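You operate a simulated robot arm through the tools that you are given. There is no shell and no other tool.

Carry out the task below with a simulated robot arm. There is one attempt and no reset: what you move stays moved.

TASK
Switch off, lift the belt bed, brush the crumbs away, then lower and latch it.
Fine: use the blue belt brush and put it back where it was; the check main switch stays off. Set down upright: blue belt brush. Where these are worked on the way, their far stop is far enough and under half their travel is too little: belt bed. What is to be rubbed or washed off counts as gone when no trace of it is left.
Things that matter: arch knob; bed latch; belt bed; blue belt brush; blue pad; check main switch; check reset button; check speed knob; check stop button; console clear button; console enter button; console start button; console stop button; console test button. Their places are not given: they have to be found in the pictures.

Only the result counts: the job must be done as asked and must still hold three seconds after the hand-in. Knocking over, shifting, dropping, spilling or breaking anything else fails it.

THE ROBOT
A 7-joint arm with a two-finger parallel gripper, fixed in place. Base frame: the origin is on the floor under the middle of its stand, x ahead of it, y to its left, z up; the work surface is at about z = 841. Readings come in mm, degrees, newtons and seconds.
It reaches about 1372 mm from its shoulder. Its first joint turns from -149.0 to 149.0 degrees. Payload 3.43 kg.
The tool frame sits at the grasp point between the pads (the TCP): z along the fingers, y along the line on which they close. The tips reach 30 mm beyond it. The gripper opens to 94 mm. The fingers are 28 mm wide and 10 mm thick; the gripper's body (50 by 96 mm) begins 55 mm behind the TCP.
Orientation is told as [roll, pitch, yaw] about the base's x, y, z axes, in that order, counted from this pose: with the fingers straight down and closing along the base's y, the tool's x points along the base's -x, its y along +y and its z along -z.

THE INTERFACE
- The arm moves only by the tool jog_arm. Its argument "deltas" is one flat list of numbers, 7 for each row, row after row: the gripper command, from -1 (fully open) to 1 (shut), values between in proportion, then the shift along the tool's x, y, z in mm, then the turn, a rotation vector about the tool's x, y, z in degrees. In form: [fingers, x, y, z, wx, wy, wz, fingers, x, y, z, wx, wy, wz, ...]. A call has 1 to 20 rows; each row is the pose to reach, as a shift and turn from the pose commanded when the call began, along the tool's axes at that moment. Each row takes 0.2 s and may step no farther than 50 mm and 8.6 degrees from the row before; otherwise, or with a gripper value out of range, the whole call is refused. A pose out of reach is approached as far as the arm can. The call stops where the force on the tool passes 90 N (or 10 N more than at its start, if that is more) or the arm is blocked; 0.2 s more then pass. Each finger travels about 45 mm/s and halts on what it meets, pressing with about 28 N; the grip force reading is that of the motor and also rises with nothing between the fingers. The clock runs only during rows and for 0.2 s after the last one: add rows that repeat a pose to give the fingers time. It gives the time, the measured TCP pose, the force on the tool (base axes), the opening and the grip force at its end, in the units of the frame above (readings bear some noise), with the torque about the TCP (base axes, N m) and any sound that the robot's microphone picked up.
- Cameras (640 x 400 px; columns grow to the right, rows downward): "scene" is fixed at [400.2, -651.1, 1226.4]; the picture's right is [0.99, -0.12, 0.00], its down [-0.03, -0.23, -0.97] and it looks along [0.12, 0.97, -0.23] (base axes); focal length 342 px, centre (320, 200). "wrist" rides on the gripper at [76, 14, -103] in the tool frame; the picture's right is [-0.18, 0.98, 0.00], its down [-0.75, -0.14, -0.64] and it looks along [-0.63, -0.12, 0.77] (tool axes); focal length 243 px, centre (320, 200).
- snapshot(camera): a new picture of that camera. No time passes.
- measure_at(camera, pixels): there is no depth. For up to 12 entries [column, row, z] of the newest picture of that camera ("zoom" is the newest enlarged one), the place [x, y] in the base frame at which the ray of that pixel passes the height z, good to about 2 mm. No time passes.
- close_up(camera, box): a new picture of the part [left, top, right, bottom] of that camera's present view, enlarged. No time passes.
- finish_job(): hands the job in; it is judged then, once.

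Unless the task says otherwise, let go and move clear before handing in.

The tools are called after "Call:" as a command line: name --argument value ..., lists and objects as JSON in quotes. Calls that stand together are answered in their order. jog_arm: Moves the arm, as the interface text tells. Its arguments: {"type":"object","properties":{"deltas":{"type":"array","items":{"type":"number"}}},"required":["deltas"]} The other tools are called the same way: snapshot (camera) takes a picture; measure_at (camera, pixels) gives the place at which the rays of pixels pass given heights; close_up (camera, box) takes an enlarged picture of a part of a camera's view; finish_job () hands the job in.

At the start:

```text
time: 0.0
eef_pos: [439.9, 883.6, 1258.3]
tcp_rot: [0.2, -0.1, 0.0]
force: [-0.9, -0.5, 0.2]
torque: [-0.02, 0.02, 0.02]
grip_width: 94.0
finger_force: 0.0
```

scene: 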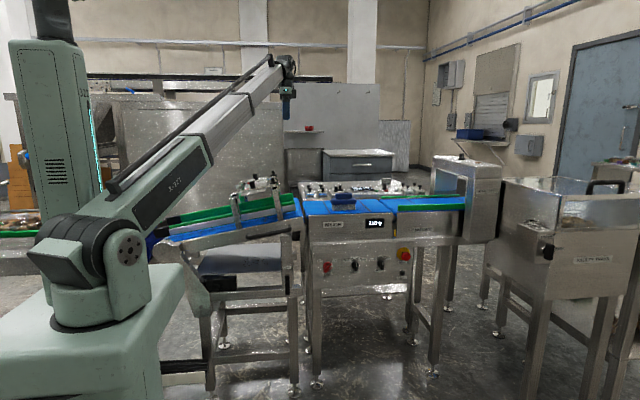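
wrist: 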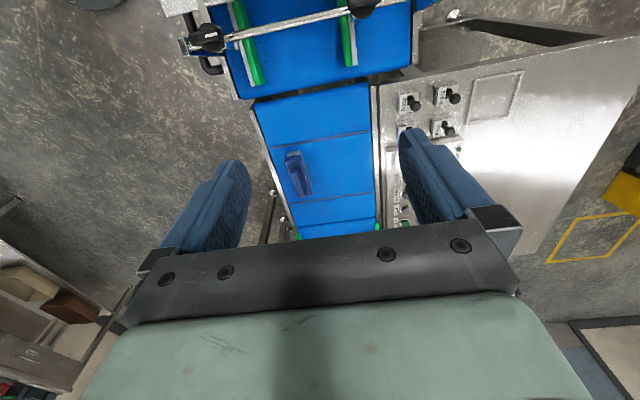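

The scene shows a conveyor check-weigher at about (350,210), with a control face below it at rows 240-290 and a blue object on the belt at (345,203). I'll take enlarged views to identify the parts.

Call:
close_up --camera "scene" --box '[290, 170, 450, 300]'

Call:
close_up --camera "scene" --box '[140, 160, 320, 300]'

Call:
close_up --camera "wrist" --box '[160, 0, 480, 250]'

Call:
close_up --camera "scene" --box '[420, 140, 640, 290]'

```text
3.08 times, centred on (370, 235) of scene
```

zoom: 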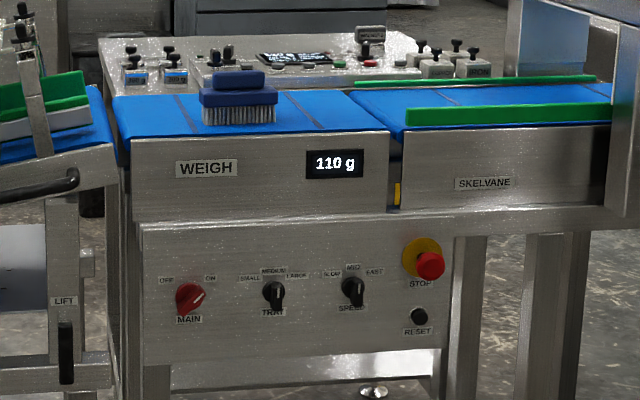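

```text
2.86 times, centred on (230, 230) of scene
```

zoom: 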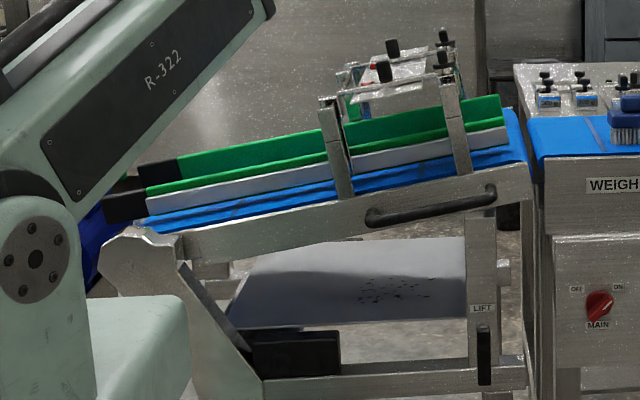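

```text
1.60 times, centred on (320, 125) of wrist
```

zoom: 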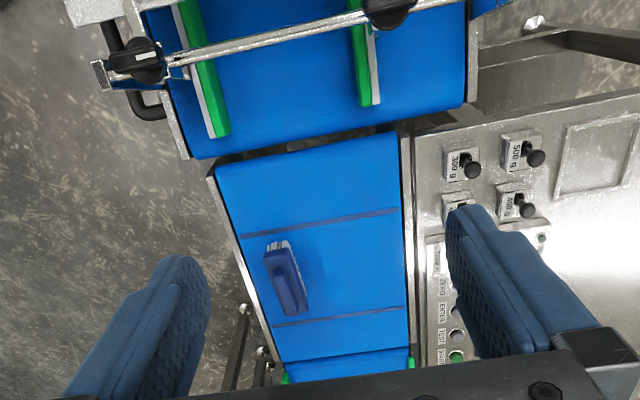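

```text
2.67 times, centred on (530, 215) of scene
```

zoom: 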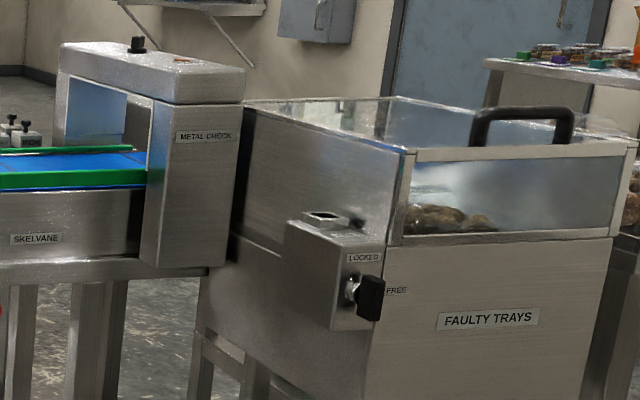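

The zooms show the red MAIN knob pointing to ON at zoom (190,297), the inclined belt bed with its side handle, and dark crumbs on a tray beneath it. I'll enlarge the latch, the crumbs and the knob before measuring.

Call:
close_up --camera "scene" --box '[250, 230, 314, 310]'

Call:
close_up --camera "scene" --box '[315, 245, 405, 295]'

Call:
close_up --camera "scene" --box '[180, 220, 310, 300]'

Call:
close_up --camera "scene" --box '[140, 170, 310, 260]'

Call:
close_up --camera "wrist" --box '[140, 0, 300, 100]'

```text
5.00 times, centred on (282, 270) of scene
```

zoom: 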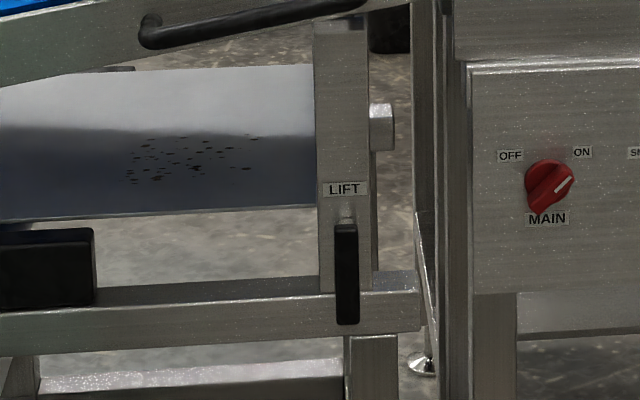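

```text
7.11 times, centred on (360, 270) of scene
```

zoom: 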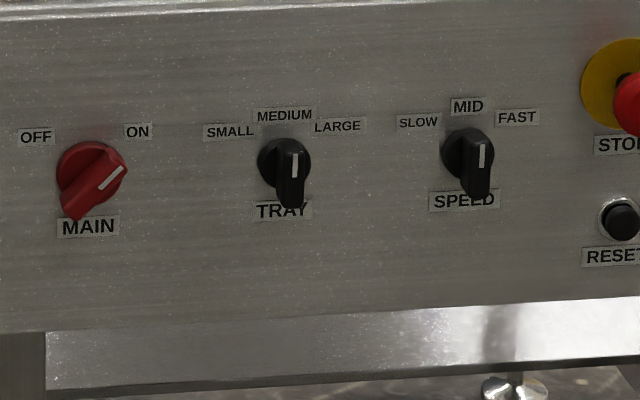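

```text
4.92 times, centred on (245, 260) of scene
```

zoom: 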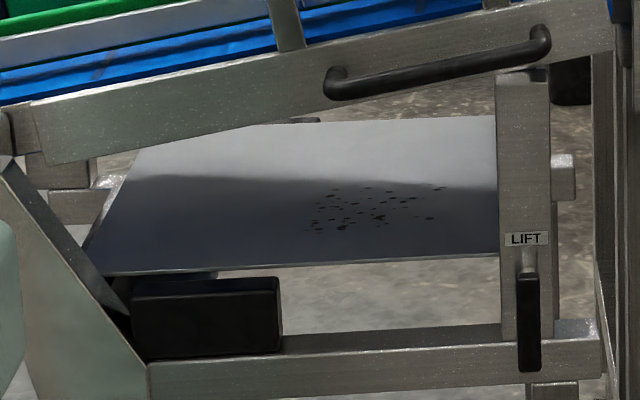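

```text
3.76 times, centred on (225, 215) of scene
```

zoom: 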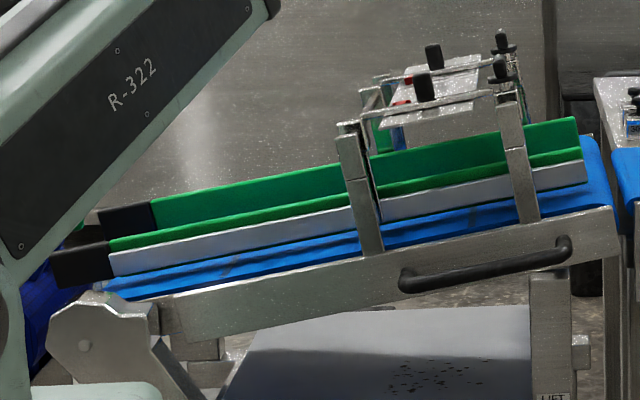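

```text
4.00 times, centred on (220, 50) of wrist
```

zoom: 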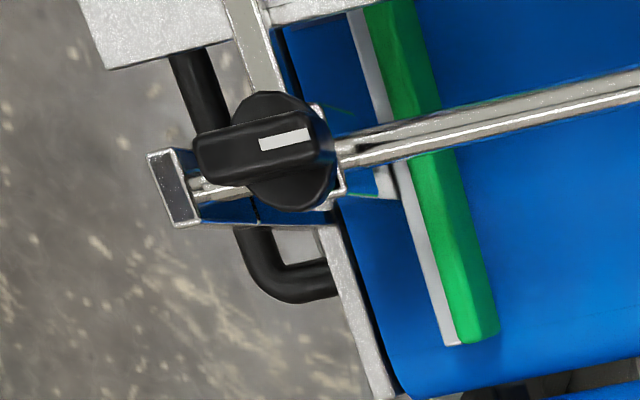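

Triangulating the wrist and scene views puts the handle near (275–440, 654, 775–811), the MAIN knob near (593, 660, 630) and the latch lever near (425, 660, 600). I'll back away toward the robot's side of the machine and turn the fingers to point along +y, so I can look at the front.

Call:
jog_arm --deltas '[-1, -10, -40, 21, -7.5, 0, 0, -1, -20, -80, 42, -15, 0, 0, -1, -30, -120, 63, -22.5, 0, 0, -1, -40, -160, 84, -30, 0, 0, -1, -50, -200, 105, -37.5, 0, 0, -1, -60, -240, 126, -45, 0, 0, -1, -70, -280, 147, -52.5, 0, 0, -1, -80, -320, 168, -60, 0, 0, -1, -90, -360, 189, -67.5, 0, 0, -1, -100, -400, 210, -75, 0, 0, -1, -110, -440, 231, -82.5, 0, 0, -1, -120, -484, 258, -90, 0, 0, -1, -120, -484, 258, -90, 0, 0]'

Call:
snapshot --camera "wrist"

Call:
snapshot --camera "scene"

```text
refused: row 12 steps farther than a row can; nothing moved
```

```text
taken
```

wrist: 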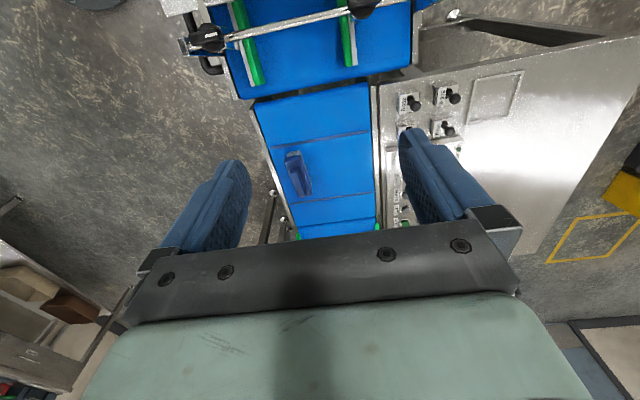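

```text
taken
```

scene: 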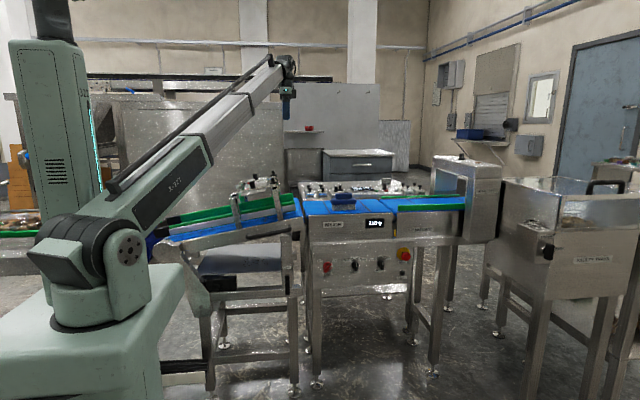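

The call was refused only because its last row stepped 52 mm, and nothing moved, so the pictures are unchanged. I'll resend it with even steps.

Call:
jog_arm --deltas '[-1, -10, -40, 21, -7.5, 0, 0, -1, -20, -80, 42, -15, 0, 0, -1, -30, -120, 63, -22.5, 0, 0, -1, -40, -160, 84, -30, 0, 0, -1, -50, -200, 105, -37.5, 0, 0, -1, -60, -240, 126, -45, 0, 0, -1, -70, -280, 147, -52.5, 0, 0, -1, -80, -320, 168, -60, 0, 0, -1, -90, -360, 189, -67.5, 0, 0, -1, -100, -400, 210, -75, 0, 0, -1, -110, -440, 231, -82.5, 0, 0, -1, -120, -480, 252, -90, 0, 0, -1, -120, -480, 252, -90, 0, 0]'

Call:
snapshot --camera "wrist"

Call:
snapshot --camera "scene"

```text
time: 2.8
eef_pos: [561.7, 405.3, 1005.0]
tcp_rot: [90.3, -0.1, 0.0]
force: [0.4, 0.8, 0.3]
torque: [0.01, 0.02, 0.0]
grip_width: 93.8
finger_force: 0.0
```

```text
taken
```

wrist: 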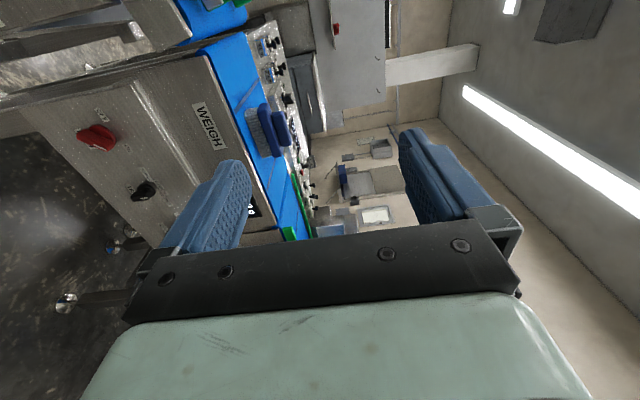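

```text
taken
```

scene: 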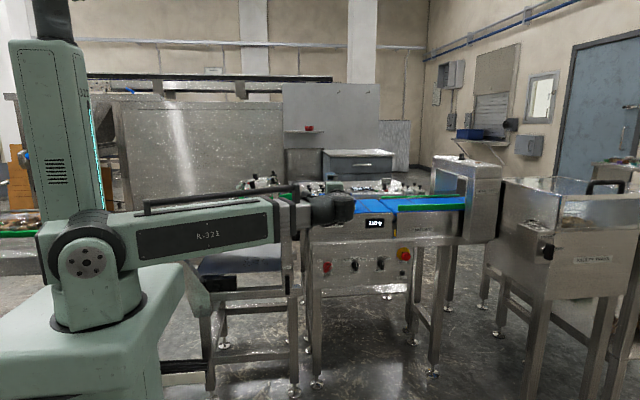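

The wrist view shows MAIN at (97,136), which triangulates to about (594, 680, 620). I'll lower toward it and roll the gripper 90° so the camera sits above the fingers and gives a good view of the panel.

Call:
jog_arm --deltas '[-1, -3, -25, 5, 0, 0, 7.5, -1, -6, -50, 10, 0, 0, 15, -1, -9, -75, 15, 0, 0, 22.5, -1, -12, -100, 20, 0, 0, 30, -1, -15, -125, 25, 0, 0, 37.5, -1, -18, -150, 30, 0, 0, 45, -1, -21, -175, 35, 0, 0, 52.5, -1, -24, -200, 40, 0, 0, 60, -1, -27, -225, 45, 0, 0, 67.5, -1, -30, -250, 50, 0, 0, 75, -1, -32, -275, 55, 0, 0, 82.5, -1, -34, -300, 60, 0, 0, 90, -1, -34, -300, 60, 0, 0, 90]'

Call:
snapshot --camera "wrist"

Call:
snapshot --camera "scene"

```text
time: 5.6
eef_pos: [595.1, 467.5, 704.6]
tcp_rot: [-177.6, 89.9, 92.4]
force: [-0.4, 0.2, -0.2]
torque: [0.01, 0.01, 0.0]
grip_width: 93.9
finger_force: 0.0
```

```text
taken
```

wrist: 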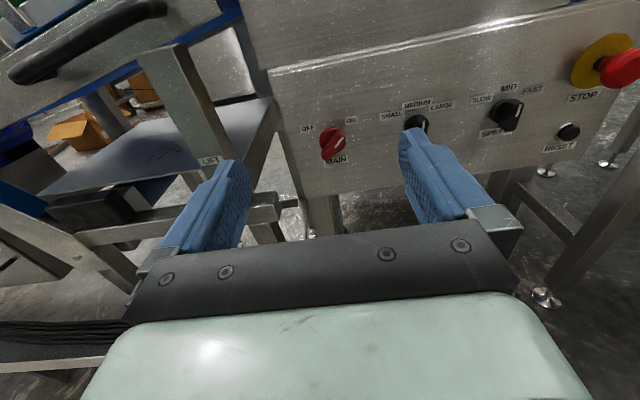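

```text
taken
```

scene: 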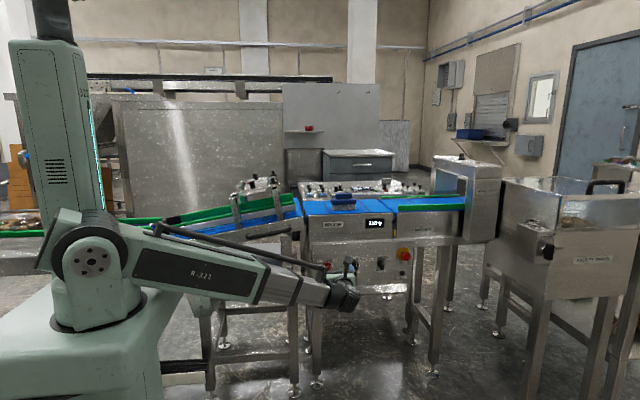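

The gripper reached the pose with the camera on top, and the wrist view shows MAIN at (333,142), the latch post at the left and the tray. I'll enlarge these areas to pin down the geometry.

Call:
close_up --camera "wrist" --box '[285, 90, 445, 190]'

Call:
close_up --camera "wrist" --box '[0, 0, 280, 200]'

Call:
measure_at --camera "wrist" --pixels '[[333, 142, 610], [333, 142, 620], [333, 142, 630], [307, 128, 640], [350, 121, 640], [339, 160, 600]]'

Call:
measure_at --camera "scene" --pixels '[[327.6, 267, 610], [327.6, 267, 620], [327.6, 267, 630], [320, 261.3, 640], [334.4, 260.6, 640], [327.3, 273.7, 600]]'

```text
4.00 times, centred on (365, 140) of wrist
```

zoom: 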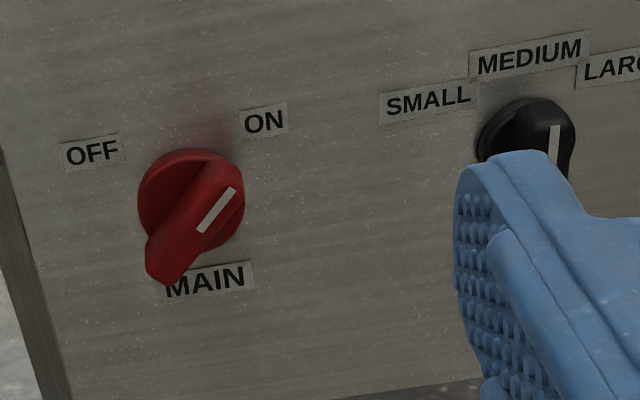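

```text
2.00 times, centred on (140, 100) of wrist
```

zoom: 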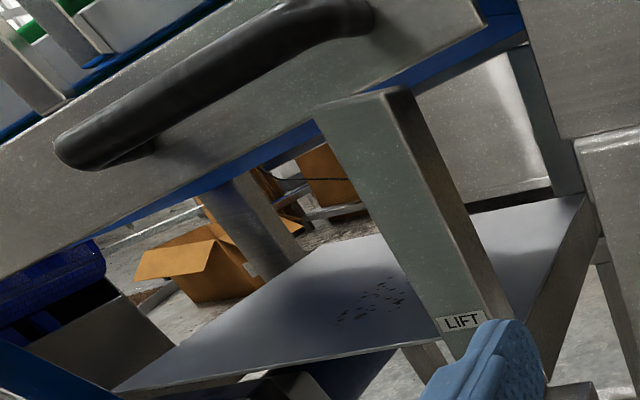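

```text
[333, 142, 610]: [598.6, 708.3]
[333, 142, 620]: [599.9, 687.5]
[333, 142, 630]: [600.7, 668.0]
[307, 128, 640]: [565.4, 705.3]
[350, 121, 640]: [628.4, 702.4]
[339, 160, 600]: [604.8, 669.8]
```

```text
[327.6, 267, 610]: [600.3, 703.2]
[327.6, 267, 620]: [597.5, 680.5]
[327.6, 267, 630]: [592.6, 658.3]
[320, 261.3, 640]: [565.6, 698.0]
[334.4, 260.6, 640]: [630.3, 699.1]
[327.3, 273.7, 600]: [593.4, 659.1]
```

The rays from the two cameras are nearly parallel, so the panel's depth is uncertain, although x≈597–600 agrees. I'll lower to knob height and move a bit closer to get a second viewing angle.

Call:
jog_arm --deltas '[-1, -25, 1, 20, 0, 0, 0, -1, -50, 2, 40, 0, 0, 0, -1, -85, 3, 60, 0, 0, 0, -1, -85, 3, 60, 0, 0, 0]'

Call:
close_up --camera "wrist" --box '[200, 0, 440, 150]'

Call:
snapshot --camera "wrist"

```text
time: 6.6
eef_pos: [599.7, 527.2, 619.1]
tcp_rot: [154.2, 89.7, 64.0]
force: [-0.2, -0.1, -0.2]
torque: [-0.01, -0.04, 0.02]
grip_width: 94.1
finger_force: 0.1
```

```text
2.67 times, centred on (320, 75) of wrist
```

zoom: 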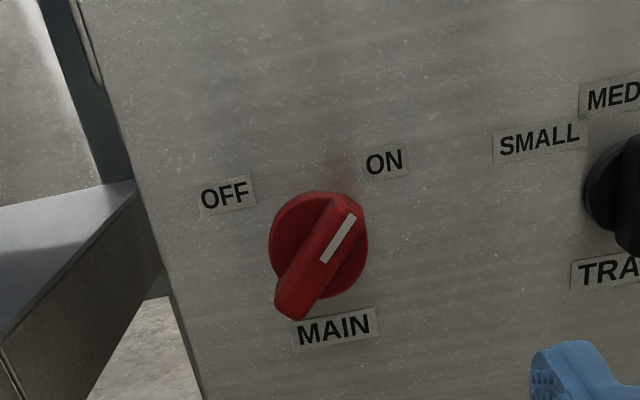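

```text
taken
```

wrist: 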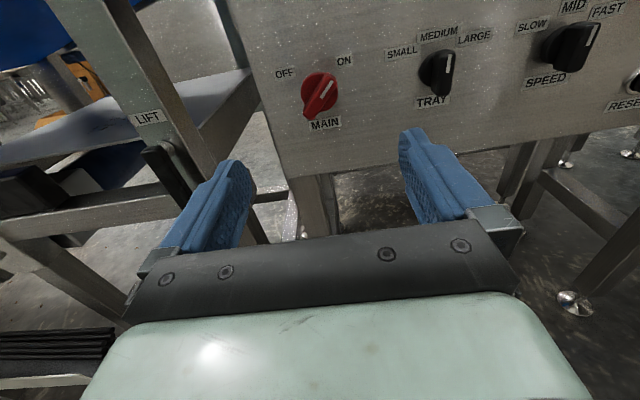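

In this view OFF is at (284.8,73.1), ON at (344.4,60) and MAIN at (325.6,123). I'll intersect these rays with the earlier ones.

Call:
measure_at --camera "wrist" --pixels '[[284.8, 73.1, 640], [284.8, 73.1, 645], [284.8, 73.1, 650], [344.4, 60, 640], [344.4, 60, 645], [344.4, 60, 650], [325.6, 123, 590], [325.6, 123, 600], [322, 95, 615], [322, 95, 620], [322, 95, 625]]'

Call:
measure_at --camera "scene" --pixels '[[320.1, 261.1, 640], [320.1, 261.1, 645], [320.1, 261.1, 650], [334.4, 260.3, 640], [334.4, 260.3, 645], [334.4, 260.3, 650], [327.5, 273.7, 590], [327.5, 273.7, 600]]'

```text
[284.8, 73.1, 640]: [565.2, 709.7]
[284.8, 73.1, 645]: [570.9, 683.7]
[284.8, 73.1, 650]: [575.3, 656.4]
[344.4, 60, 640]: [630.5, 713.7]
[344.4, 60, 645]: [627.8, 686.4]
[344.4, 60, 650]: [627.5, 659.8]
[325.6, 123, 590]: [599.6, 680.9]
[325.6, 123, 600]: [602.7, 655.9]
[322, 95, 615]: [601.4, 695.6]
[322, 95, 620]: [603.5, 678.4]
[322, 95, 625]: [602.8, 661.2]
```

```text
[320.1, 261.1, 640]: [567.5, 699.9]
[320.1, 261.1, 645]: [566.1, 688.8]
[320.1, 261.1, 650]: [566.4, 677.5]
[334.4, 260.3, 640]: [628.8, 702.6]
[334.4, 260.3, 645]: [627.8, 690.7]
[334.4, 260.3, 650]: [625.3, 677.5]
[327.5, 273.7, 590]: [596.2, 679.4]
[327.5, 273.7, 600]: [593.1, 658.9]
```

The panel plane comes out at y≈692 with OFF and ON at z≈643, so the knob centre is about (598, 617). I'll turn the gripper another 45° so the jaws straddle the ridge diagonally and half-close them, staying clear of the panel.

Call:
jog_arm --deltas '[-0.5, 0, 0, 0, 0, 0, 7.5, 0, 0, 0, 0, 0, 0, 15, 0, 0, 0, 0, 0, 0, 22.5, 0, 0, 0, 0, 0, 0, 30, 0, 0, 0, 0, 0, 0, 37.5, 0, 0, 0, 0, 0, 0, 45, 0, 0, 0, 0, 0, 0, 45]'

Call:
snapshot --camera "wrist"

Call:
snapshot --camera "scene"

```text
time: 8.2
eef_pos: [598.9, 525.7, 621.4]
tcp_rot: [-90.3, 44.9, 179.8]
force: [-0.7, 0.3, 0.0]
torque: [0.02, 0.01, 0.03]
grip_width: 47.1
finger_force: 0.0
```

```text
taken
```

wrist: 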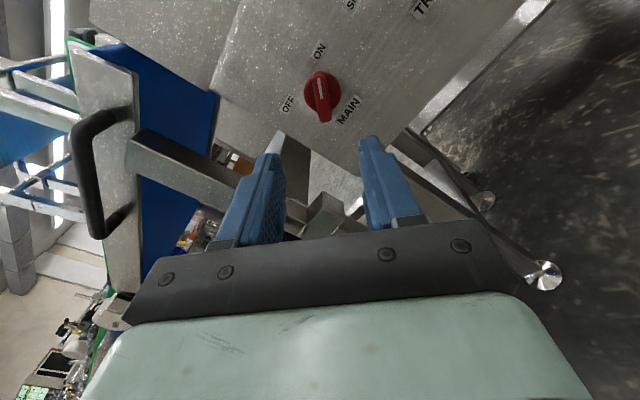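

```text
taken
```

scene: 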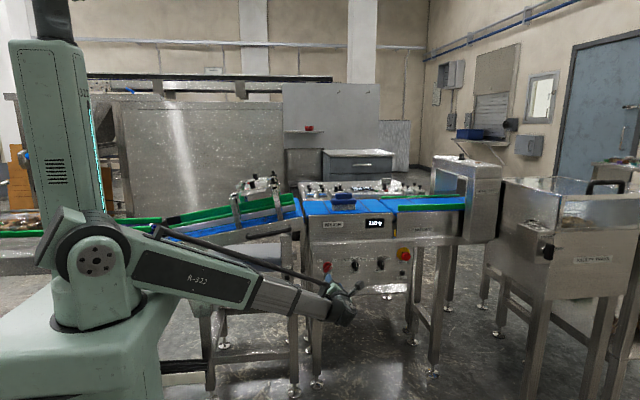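

The 45° turn succeeded, and the ridge now runs almost straight up the image at (320,95), between the fingers. I'll zoom in to check its angle and where it sits relative to the jaw centre.

Call:
close_up --camera "wrist" --box '[240, 40, 400, 140]'

Call:
measure_at --camera "wrist" --pixels '[[320, 80, 610], [320, 80, 620], [320, 80, 630], [322, 118, 600], [322, 118, 610], [322, 118, 620]]'

```text
4.00 times, centred on (320, 90) of wrist
```

zoom: 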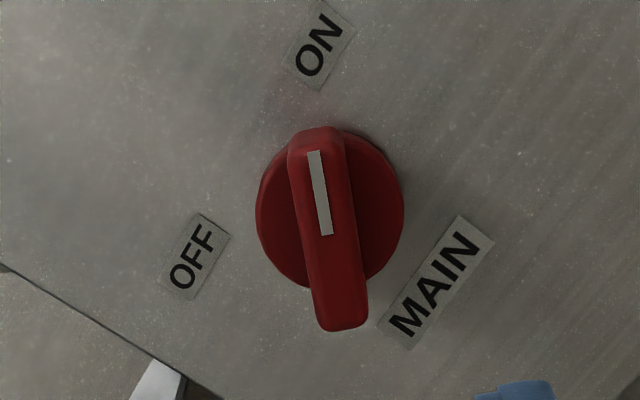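

```text
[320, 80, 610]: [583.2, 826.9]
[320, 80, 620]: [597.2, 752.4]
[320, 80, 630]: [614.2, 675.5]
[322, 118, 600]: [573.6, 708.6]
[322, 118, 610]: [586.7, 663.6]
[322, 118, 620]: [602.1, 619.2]
```

The ridge runs from zoom (320,130) to (340,328), about 5° past the tool's x axis, and the disc centre is near wrist pixel (322,92). I'll find the height at which that ray crosses the knob's depth.

Call:
measure_at --camera "wrist" --pixels '[[322.2, 92, 615], [322.2, 92, 618], [322.2, 92, 621], [322.2, 92, 624], [312.5, 43, 640], [312.5, 43, 643], [312.5, 43, 646], [290, 103, 640], [290, 103, 643], [290, 103, 646]]'

```text
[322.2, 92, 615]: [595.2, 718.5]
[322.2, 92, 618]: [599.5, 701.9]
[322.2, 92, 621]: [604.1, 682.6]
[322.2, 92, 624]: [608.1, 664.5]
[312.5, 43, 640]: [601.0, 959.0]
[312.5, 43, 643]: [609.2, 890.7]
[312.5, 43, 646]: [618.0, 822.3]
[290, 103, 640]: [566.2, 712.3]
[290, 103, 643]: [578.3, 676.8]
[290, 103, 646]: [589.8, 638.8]
```

The tool axis projects onto column 320, and the knob disc at (322,92) sits about 3 mm off in both tool x and tool y, so I'll correct that and add a 5° turn. I'll advance 85 mm, leaving the fingertips about 50 mm short of the panel, and check again.

Call:
jog_arm --deltas '[0, 3, 3, 28, 0, 0, 2.5, 0, 3, 3, 56, 0, 0, 5, 0, 3, 3, 85, 0, 0, 5, 0, 3, 3, 85, 0, 0, 5]'

Call:
snapshot --camera "wrist"

Call:
close_up --camera "scene" --box '[290, 235, 390, 310]'

```text
time: 9.2
eef_pos: [605.1, 608.6, 620.9]
tcp_rot: [-90.4, 40.1, 179.8]
force: [0.2, -0.2, -0.4]
torque: [0.01, -0.01, 0.0]
grip_width: 47.1
finger_force: 0.1
```

```text
taken
```

wrist: 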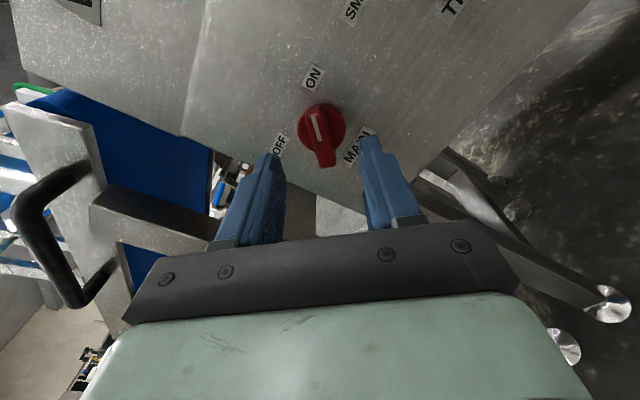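

```text
5.33 times, centred on (340, 272) of scene
```

zoom: 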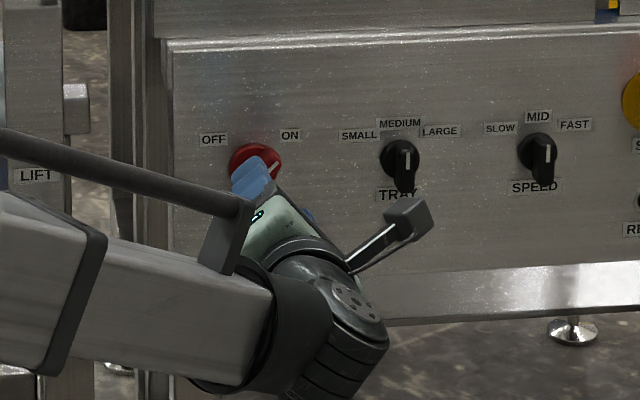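

The knob is now at (322,125) between the fingers with plenty of clearance. I'll zoom in to verify the alignment before the last advance.

Call:
close_up --camera "wrist" --box '[240, 80, 400, 180]'

```text
4.00 times, centred on (320, 130) of wrist
```

zoom: 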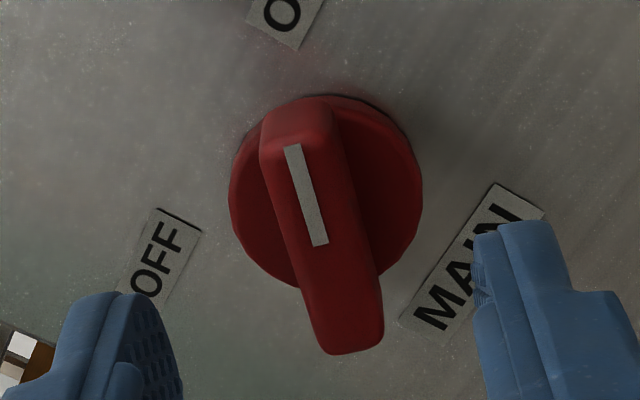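

The marker line tilts about 15° in the image, matching the tool's x direction, and the ridge front is about 55 mm ahead of the TCP with the disc about 77 mm ahead. I'll advance 40 mm, which puts the tips about 7 mm short of the disc, and close on the ridge.

Call:
jog_arm --deltas '[0, 0, 0, 20, 0, 0, 0, 0, 0, 0, 40, 0, 0, 0, 0.5, 0, 0, 40, 0, 0, 0, 1, 0, 0, 40, 0, 0, 0, 1, 0, 0, 40, 0, 0, 0, 1, 0, 0, 40, 0, 0, 0]'

Call:
snapshot --camera "wrist"

```text
time: 10.6
eef_pos: [603.4, 651.8, 622.5]
tcp_rot: [-90.3, 40.2, 179.8]
force: [-1.6, 2.5, 4.4]
torque: [-0.12, -1.05, -0.14]
grip_width: 15.5
finger_force: 45.0
```

```text
taken
```

wrist: 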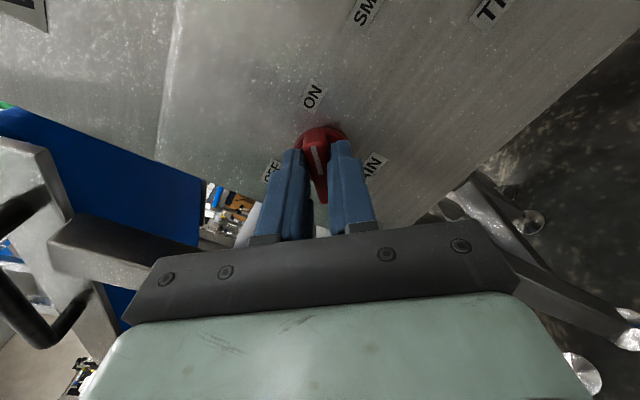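

The grip reads 15.5 mm wide with low side forces, so the ridge is held. I'll turn counter-clockwise 90° toward OFF.

Call:
jog_arm --deltas '[1, 0, 0, 0, 0, 0, -7.5, 1, 0, 0, 0, 0, 0, -15, 1, 0, 0, 0, 0, 0, -22.5, 1, 0, 0, 0, 0, 0, -30, 1, 0, 0, 0, 0, 0, -37.5, 1, 0, 0, 0, 0, 0, -45, 1, 0, 0, 0, 0, 0, -52.5, 1, 0, 0, 0, 0, 0, -60, 1, 0, 0, 0, 0, 0, -67.5, 1, 0, 0, 0, 0, 0, -75, 1, 0, 0, 0, 0, 0, -82.5, 1, 0, 0, 0, 0, 0, -90, 1, 0, 0, 0, 0, 0, -90]'

Call:
snapshot --camera "wrist"

Call:
close_up --camera "scene" --box '[290, 175, 410, 295]'

```text
time: 13.4
eef_pos: [596.9, 651.8, 619.8]
tcp_rot: [90.4, 49.4, 1.4]
force: [-69.0, -16.5, -15.5]
torque: [-0.08, 0.15, 1.5]
grip_width: 13.7
finger_force: 44.6
```

```text
taken
```

wrist: 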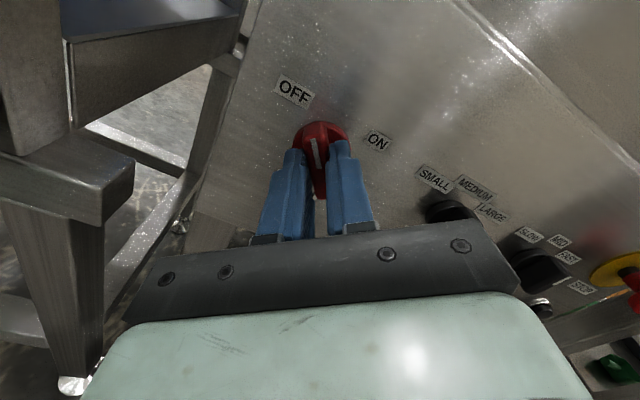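

```text
3.33 times, centred on (350, 235) of scene
```

zoom: 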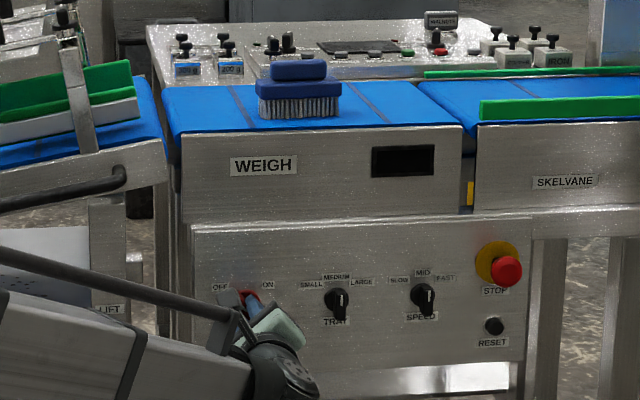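

The weigh display has gone dark and the marker now points at OFF. The −69 N in x means the knob centre is about 6 mm left of my command, so I'll ease that off, open and back away.

Call:
jog_arm --deltas '[1, 3.9, -4.6, 0, 0, 0, 0, 0.5, 3.9, -4.6, 0, 0, 0, 0, 0, 3.9, -4.6, 0, 0, 0, 0, 0, 3.9, -4.6, 0, 0, 0, 0, 0, 3.9, -4.6, -30, 0, 0, 0, 0, 3.9, -4.6, -60, 0, 0, 0, 0, 3.9, -4.6, -100, 0, 0, 0]'

Call:
snapshot --camera "wrist"

Call:
close_up --camera "wrist" --box '[240, 20, 400, 140]'

```text
time: 15.0
eef_pos: [596.3, 549.6, 620.8]
tcp_rot: [90.3, 49.9, 0.3]
force: [-0.5, -0.6, -0.7]
torque: [0.04, 0.01, 0.02]
grip_width: 46.9
finger_force: 0.1
```

```text
taken
```

wrist: 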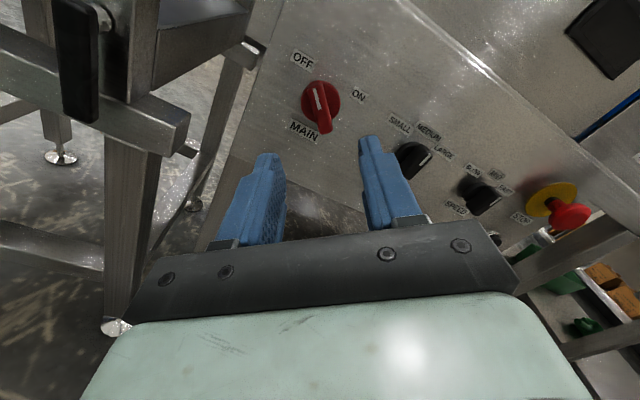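

```text
3.33 times, centred on (320, 80) of wrist
```

zoom: 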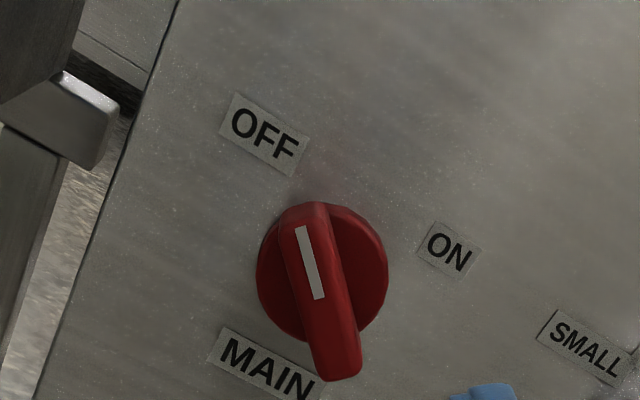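

The pointer is clearly on the OFF side. I'll measure its true angle against the OFF label to be sure the knob reached its stop.

Call:
measure_at --camera "zoom" --pixels '[[303, 228, 630], [303, 228, 635], [303, 228, 640], [318, 298, 610], [318, 298, 615], [318, 298, 620], [265, 133, 640], [265, 133, 645], [265, 133, 650], [450, 247, 640], [450, 247, 645], [450, 247, 635]]'

Call:
close_up --camera "scene" --box '[310, 245, 350, 285]'

```text
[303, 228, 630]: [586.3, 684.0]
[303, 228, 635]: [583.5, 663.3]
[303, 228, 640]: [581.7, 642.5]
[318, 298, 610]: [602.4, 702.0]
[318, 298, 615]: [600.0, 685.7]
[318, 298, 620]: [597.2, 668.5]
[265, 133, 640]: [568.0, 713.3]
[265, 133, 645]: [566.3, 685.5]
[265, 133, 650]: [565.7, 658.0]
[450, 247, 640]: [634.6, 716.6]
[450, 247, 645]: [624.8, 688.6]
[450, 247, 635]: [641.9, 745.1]
```

```text
10.00 times, centred on (330, 265) of scene
```

zoom: 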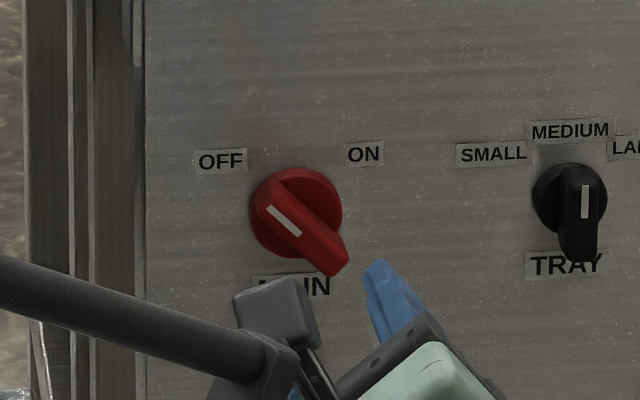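

The marker direction is about 44° left of vertical, so the knob is at its OFF position, and the display is dark. Next I'll retreat and shift left to look closely at the bed latch lever and the tray.

Call:
jog_arm --deltas '[-0.5, 0, 0, -40, 0, 0, 0, -1, 0, 0, -80, 0, 0, 0, -1, 34, -16, -80, 0, 0, 8, -1, 68, -32, -80, 0, 0, 16, -1, 102, -47, -80, 0, 0, 24, -1, 136, -63, -80, 0, 0, 32, -1, 170, -79, -80, 0, 0, 40, -1, 170, -79, -80, 0, 0, 40]'

Call:
snapshot --camera "wrist"

Call:
snapshot --camera "scene"

```text
time: 16.8
eef_pos: [423.5, 471.9, 698.1]
tcp_rot: [-175.6, 89.8, 94.4]
force: [-0.4, 0.3, 0.1]
torque: [0.05, -0.04, -0.01]
grip_width: 94.4
finger_force: 0.1
```

```text
taken
```

wrist: 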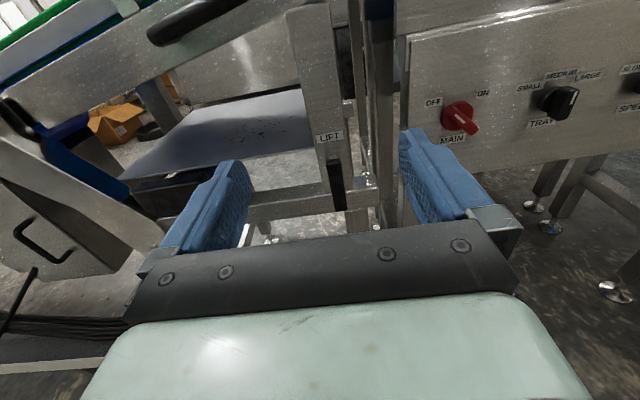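

```text
taken
```

scene: 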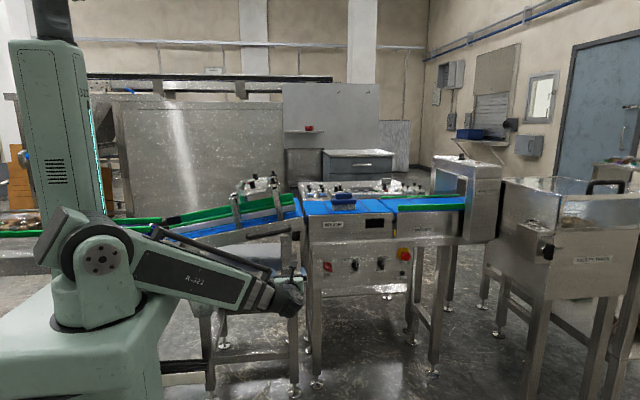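

The latch lever is visible at about (338,180) below the LIFT label, and the crumb patch is around (255,130). I'll enlarge both.

Call:
close_up --camera "wrist" --box '[270, 90, 430, 220]'

Call:
close_up --camera "wrist" --box '[120, 60, 330, 190]'

Call:
close_up --camera "wrist" --box '[0, 0, 340, 212]'

```text
3.08 times, centred on (350, 155) of wrist
```

zoom: 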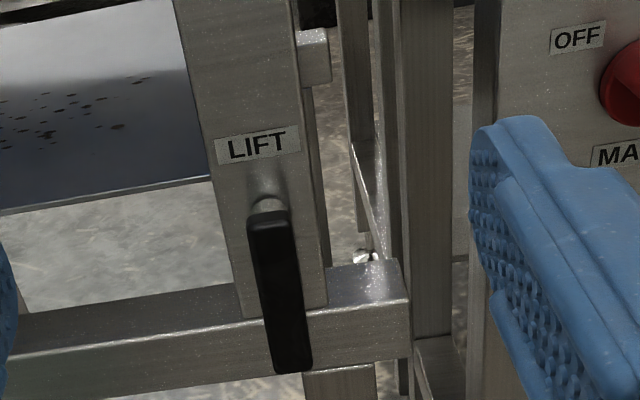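

```text
3.05 times, centred on (225, 125) of wrist
```

zoom: 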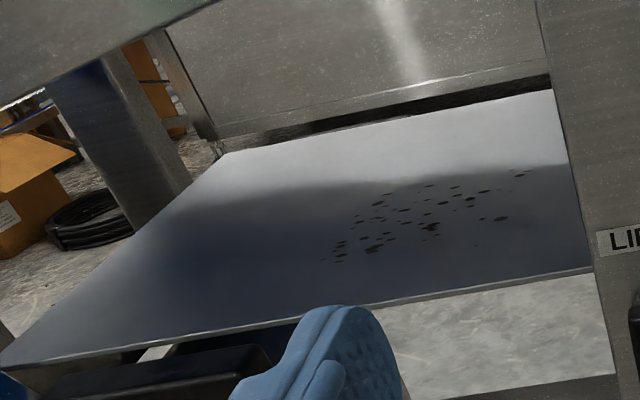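

```text
1.88 times, centred on (170, 106) of wrist
```

zoom: 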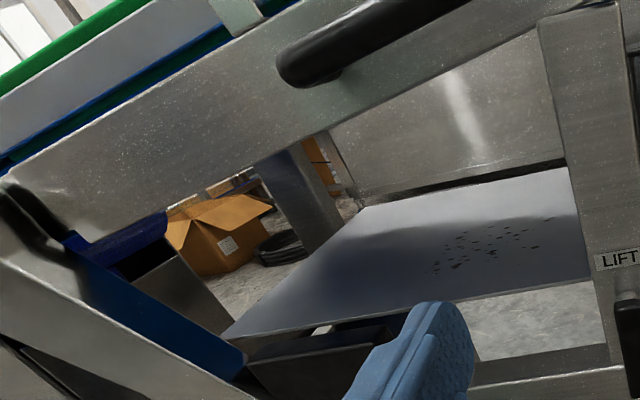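

The lever is a flat black bar hanging from a stub on the post, with its top at wrist (332,159) and its bottom at (341,210). I'll triangulate it, along with the tray edge and crumbs.

Call:
measure_at --camera "wrist" --pixels '[[333, 157, 590], [333, 157, 600], [333, 157, 610], [340.9, 210, 520], [340.9, 210, 530], [340.9, 210, 540], [330, 137, 610], [330, 137, 620], [330, 137, 630], [255, 130, 600], [255, 130, 620], [255, 130, 640]]'

Call:
measure_at --camera "scene" --pixels '[[287, 273.8, 590], [287, 273.8, 600], [287, 273.8, 610], [287, 294.5, 520], [287, 294.5, 530], [287, 294.5, 540], [287, 267.8, 610], [287, 267.8, 620], [287, 267.8, 630], [255, 262, 600], [255, 262, 620], [255, 262, 640]]'

Call:
close_up --camera "scene" --box '[230, 215, 310, 300]'

```text
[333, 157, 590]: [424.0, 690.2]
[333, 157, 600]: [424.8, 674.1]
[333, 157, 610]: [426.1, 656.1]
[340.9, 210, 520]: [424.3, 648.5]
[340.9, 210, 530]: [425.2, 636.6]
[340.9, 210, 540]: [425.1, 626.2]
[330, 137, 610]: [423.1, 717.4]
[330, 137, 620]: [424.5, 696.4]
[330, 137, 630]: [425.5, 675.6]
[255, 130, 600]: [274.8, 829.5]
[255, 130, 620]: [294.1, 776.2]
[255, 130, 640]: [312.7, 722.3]
```

```text
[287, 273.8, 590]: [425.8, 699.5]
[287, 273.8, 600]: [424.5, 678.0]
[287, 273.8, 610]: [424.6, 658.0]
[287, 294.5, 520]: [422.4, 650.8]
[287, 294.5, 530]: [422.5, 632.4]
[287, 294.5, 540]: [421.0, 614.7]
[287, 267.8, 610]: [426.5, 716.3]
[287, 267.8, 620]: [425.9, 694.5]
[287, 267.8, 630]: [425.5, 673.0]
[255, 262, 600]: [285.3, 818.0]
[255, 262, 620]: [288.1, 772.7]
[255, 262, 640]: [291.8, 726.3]
```

```text
4.71 times, centred on (270, 258) of scene
```

zoom: 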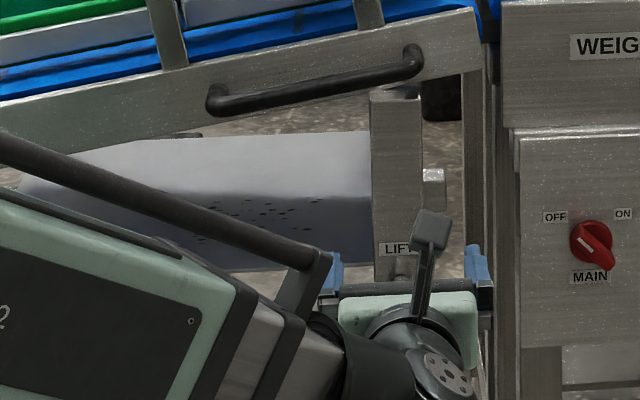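

The crumb patch intersects near (287, 790) on the tray at z≈613, but the lever's depth is poorly conditioned because the rays are nearly parallel. I'll lower the camera for a shallower look at it.

Call:
jog_arm --deltas '[-1, -45, 0, 0, 0, 0, 0, -1, -90, 0, 0, 0, 0, 0, -1, -130, 0, 0, 0, 0, 0, -1, -130, 0, 0, 0, 0, 0]'

Call:
snapshot --camera "wrist"

Call:
close_up --camera "wrist" --box '[260, 0, 420, 130]'

```text
time: 17.8
eef_pos: [422.1, 473.8, 568.0]
tcp_rot: [152.2, 89.7, 62.3]
force: [-0.4, 0.6, -0.3]
torque: [-0.02, 0.0, -0.01]
grip_width: 94.2
finger_force: 0.1
```

```text
taken
```

wrist: 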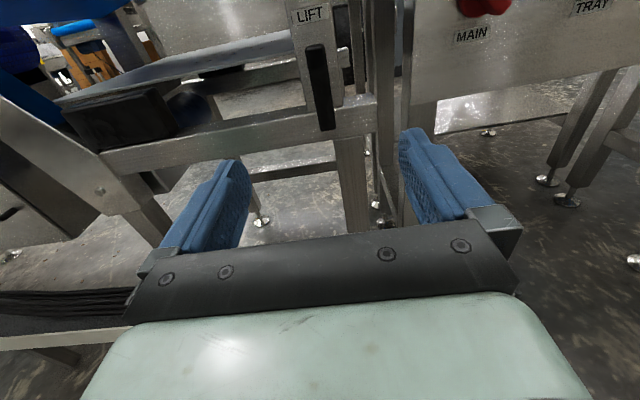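

```text
3.08 times, centred on (340, 65) of wrist
```

zoom: 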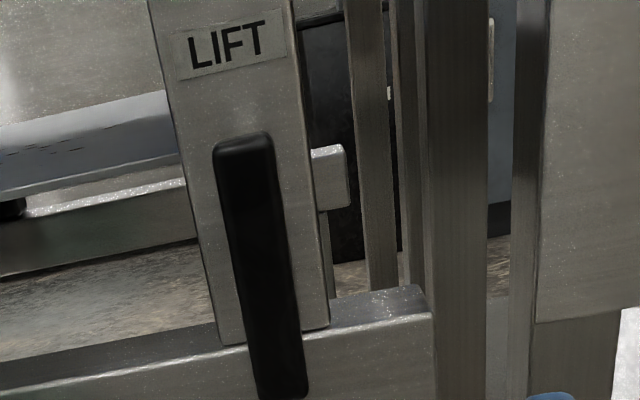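

The lever's top is now at wrist (315,44), its bottom at (327,129) and the LIFT label at (310,15), seen at a shallower angle. I'll measure these rays.

Call:
measure_at --camera "wrist" --pixels '[[310.1, 14.7, 618], [310.1, 14.7, 622], [310.1, 14.7, 626], [315, 43.9, 590], [315, 43.9, 595], [315, 43.9, 600], [327, 129.3, 510], [327, 129.3, 520], [327, 129.3, 530]]'

Call:
measure_at --camera "scene" --pixels '[[287, 267.8, 618], [287, 267.8, 622], [287, 267.8, 626], [287, 275, 590], [287, 275, 595], [287, 275, 600], [287, 294.5, 510], [287, 294.5, 520], [287, 294.5, 530]]'

```text
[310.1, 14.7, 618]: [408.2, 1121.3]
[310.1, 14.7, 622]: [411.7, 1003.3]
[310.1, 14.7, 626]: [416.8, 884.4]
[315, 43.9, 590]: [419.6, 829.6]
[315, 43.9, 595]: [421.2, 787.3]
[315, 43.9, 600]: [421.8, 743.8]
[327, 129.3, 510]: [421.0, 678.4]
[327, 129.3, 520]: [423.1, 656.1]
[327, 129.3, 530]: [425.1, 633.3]
```

```text
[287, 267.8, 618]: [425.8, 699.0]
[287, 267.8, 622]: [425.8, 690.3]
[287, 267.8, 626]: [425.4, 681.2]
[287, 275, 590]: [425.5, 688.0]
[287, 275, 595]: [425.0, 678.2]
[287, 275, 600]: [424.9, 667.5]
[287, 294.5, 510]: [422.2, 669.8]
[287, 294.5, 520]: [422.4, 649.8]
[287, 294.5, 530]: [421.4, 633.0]
```

The rays intersect to give the post front at y≈665 and the lever's front face at y≈644, with its top at z≈612 and its bottom at z≈525. I'll half-close the fingers, approach the lower part of the lever, and check the alignment before gripping.

Call:
jog_arm --deltas '[-0.5, -11, 1, 30, 0, 0, 0, 0, -22, 1, 60, 0, 0, 0, 0, -22, 1, 100, 0, 0, 0, 0, -22, 1, 100, 0, 0, 0]'

Call:
snapshot --camera "wrist"

Call:
close_up --camera "wrist" --box '[240, 20, 400, 180]'

```text
time: 18.8
eef_pos: [426.4, 574.9, 549.9]
tcp_rot: [161.1, 89.7, 71.1]
force: [-0.1, 0.1, -0.1]
torque: [0.0, 0.0, 0.01]
grip_width: 46.9
finger_force: 0.0
```

```text
taken
```

wrist: 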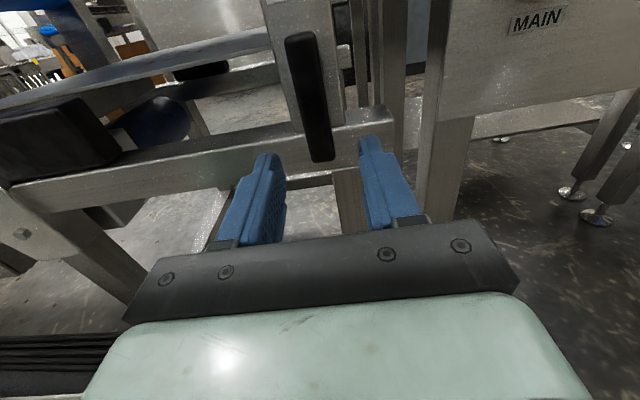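

```text
2.50 times, centred on (320, 100) of wrist
```

zoom: 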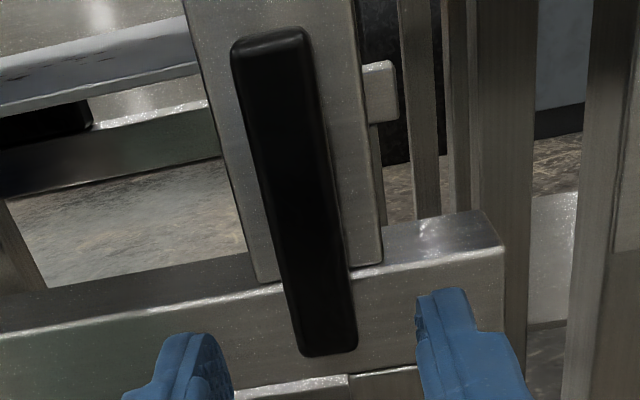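

The lever is centred between the fingers, with its bottom at (323,162) and the tool axis crossing it at about row 132. I'll advance 53 mm, drop 5 mm and grip it.

Call:
jog_arm --deltas '[0, -5, -1, 27, 0, 0, 0, 0, -5, -1, 53, 0, 0, 0, 0.5, -5, -1, 53, 0, 0, 0, 1, -5, -1, 53, 0, 0, 0, 1, -5, -1, 53, 0, 0, 0, 1, -5, -1, 53, 0, 0, 0]'

Call:
snapshot --camera "wrist"

```text
time: 20.2
eef_pos: [424.9, 627.8, 540.8]
tcp_rot: [129.1, 89.7, 39.3]
force: [-21.7, 4.1, -5.5]
torque: [0.11, -0.68, 0.22]
grip_width: 19.3
finger_force: 44.8
```

```text
taken
```

wrist: 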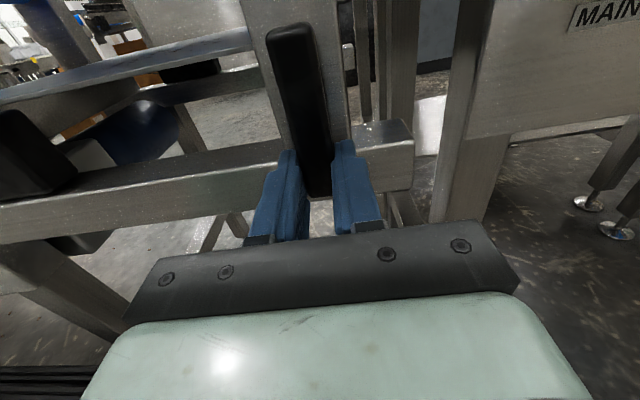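

The lever is gripped at 19.3 mm. I'll try a small 15° swing of its lower end to the right about the stub at z≈604 and read the force.

Call:
jog_arm --deltas '[1, 0.1, 4.2, 0, 0, 0, -3.75, 1, 0.5, 8.3, 0, 0, 0, -7.5, 1, 1.2, 12.5, 0, 0, 0, -11.2, 1, 2.2, 16.5, 0, 0, 0, -15]'

Call:
snapshot --camera "wrist"

```text
time: 21.0
eef_pos: [427.7, 628.5, 543.6]
tcp_rot: [91.5, 78.6, 3.4]
force: [-27.9, 13.4, -1.2]
torque: [0.37, 1.17, -0.21]
grip_width: 24.7
finger_force: 44.7
stopped in row 4: the force on the tool passed its limit at 93 N (the readings are from after the stop); the commanded pose is now the measured one
```

```text
taken
```

wrist: 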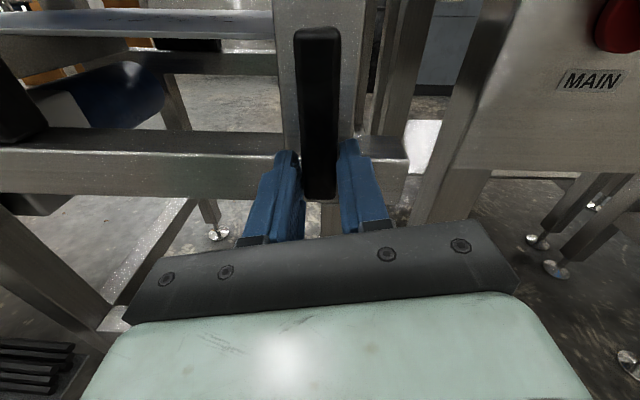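

The lever stayed vertical and the force limit tripped at 93 N, so it is blocked to the right. I'll straighten the gripper and swing the lower end to the left instead.

Call:
jog_arm --deltas '[1, 0.9, -4.6, 0, 0, 0, 8, 1, 1.4, -6.8, 0, 0, 0, 13.4, 1, 3.0, -14.1, 0, 0, 0, 20.4, 1, 5.6, -20.0, 0, 0, 0, 26.4]'

Call:
snapshot --camera "wrist"

```text
time: 22.0
eef_pos: [410.9, 627.2, 544.4]
tcp_rot: [-90.6, 74.9, -179.1]
force: [-5.8, 10.2, -5.4]
torque: [0.11, -0.24, -0.62]
grip_width: 19.5
finger_force: 45.0
```

```text
taken
```

wrist: 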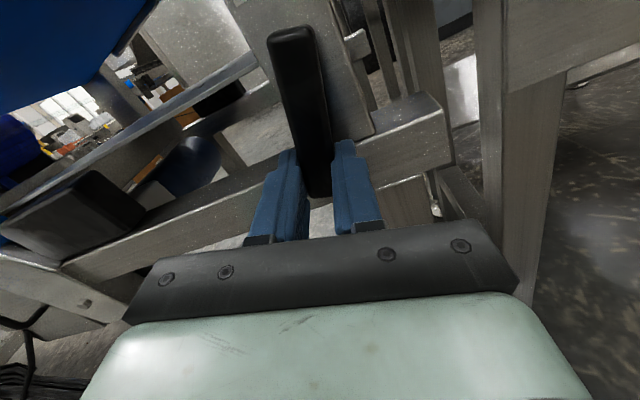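

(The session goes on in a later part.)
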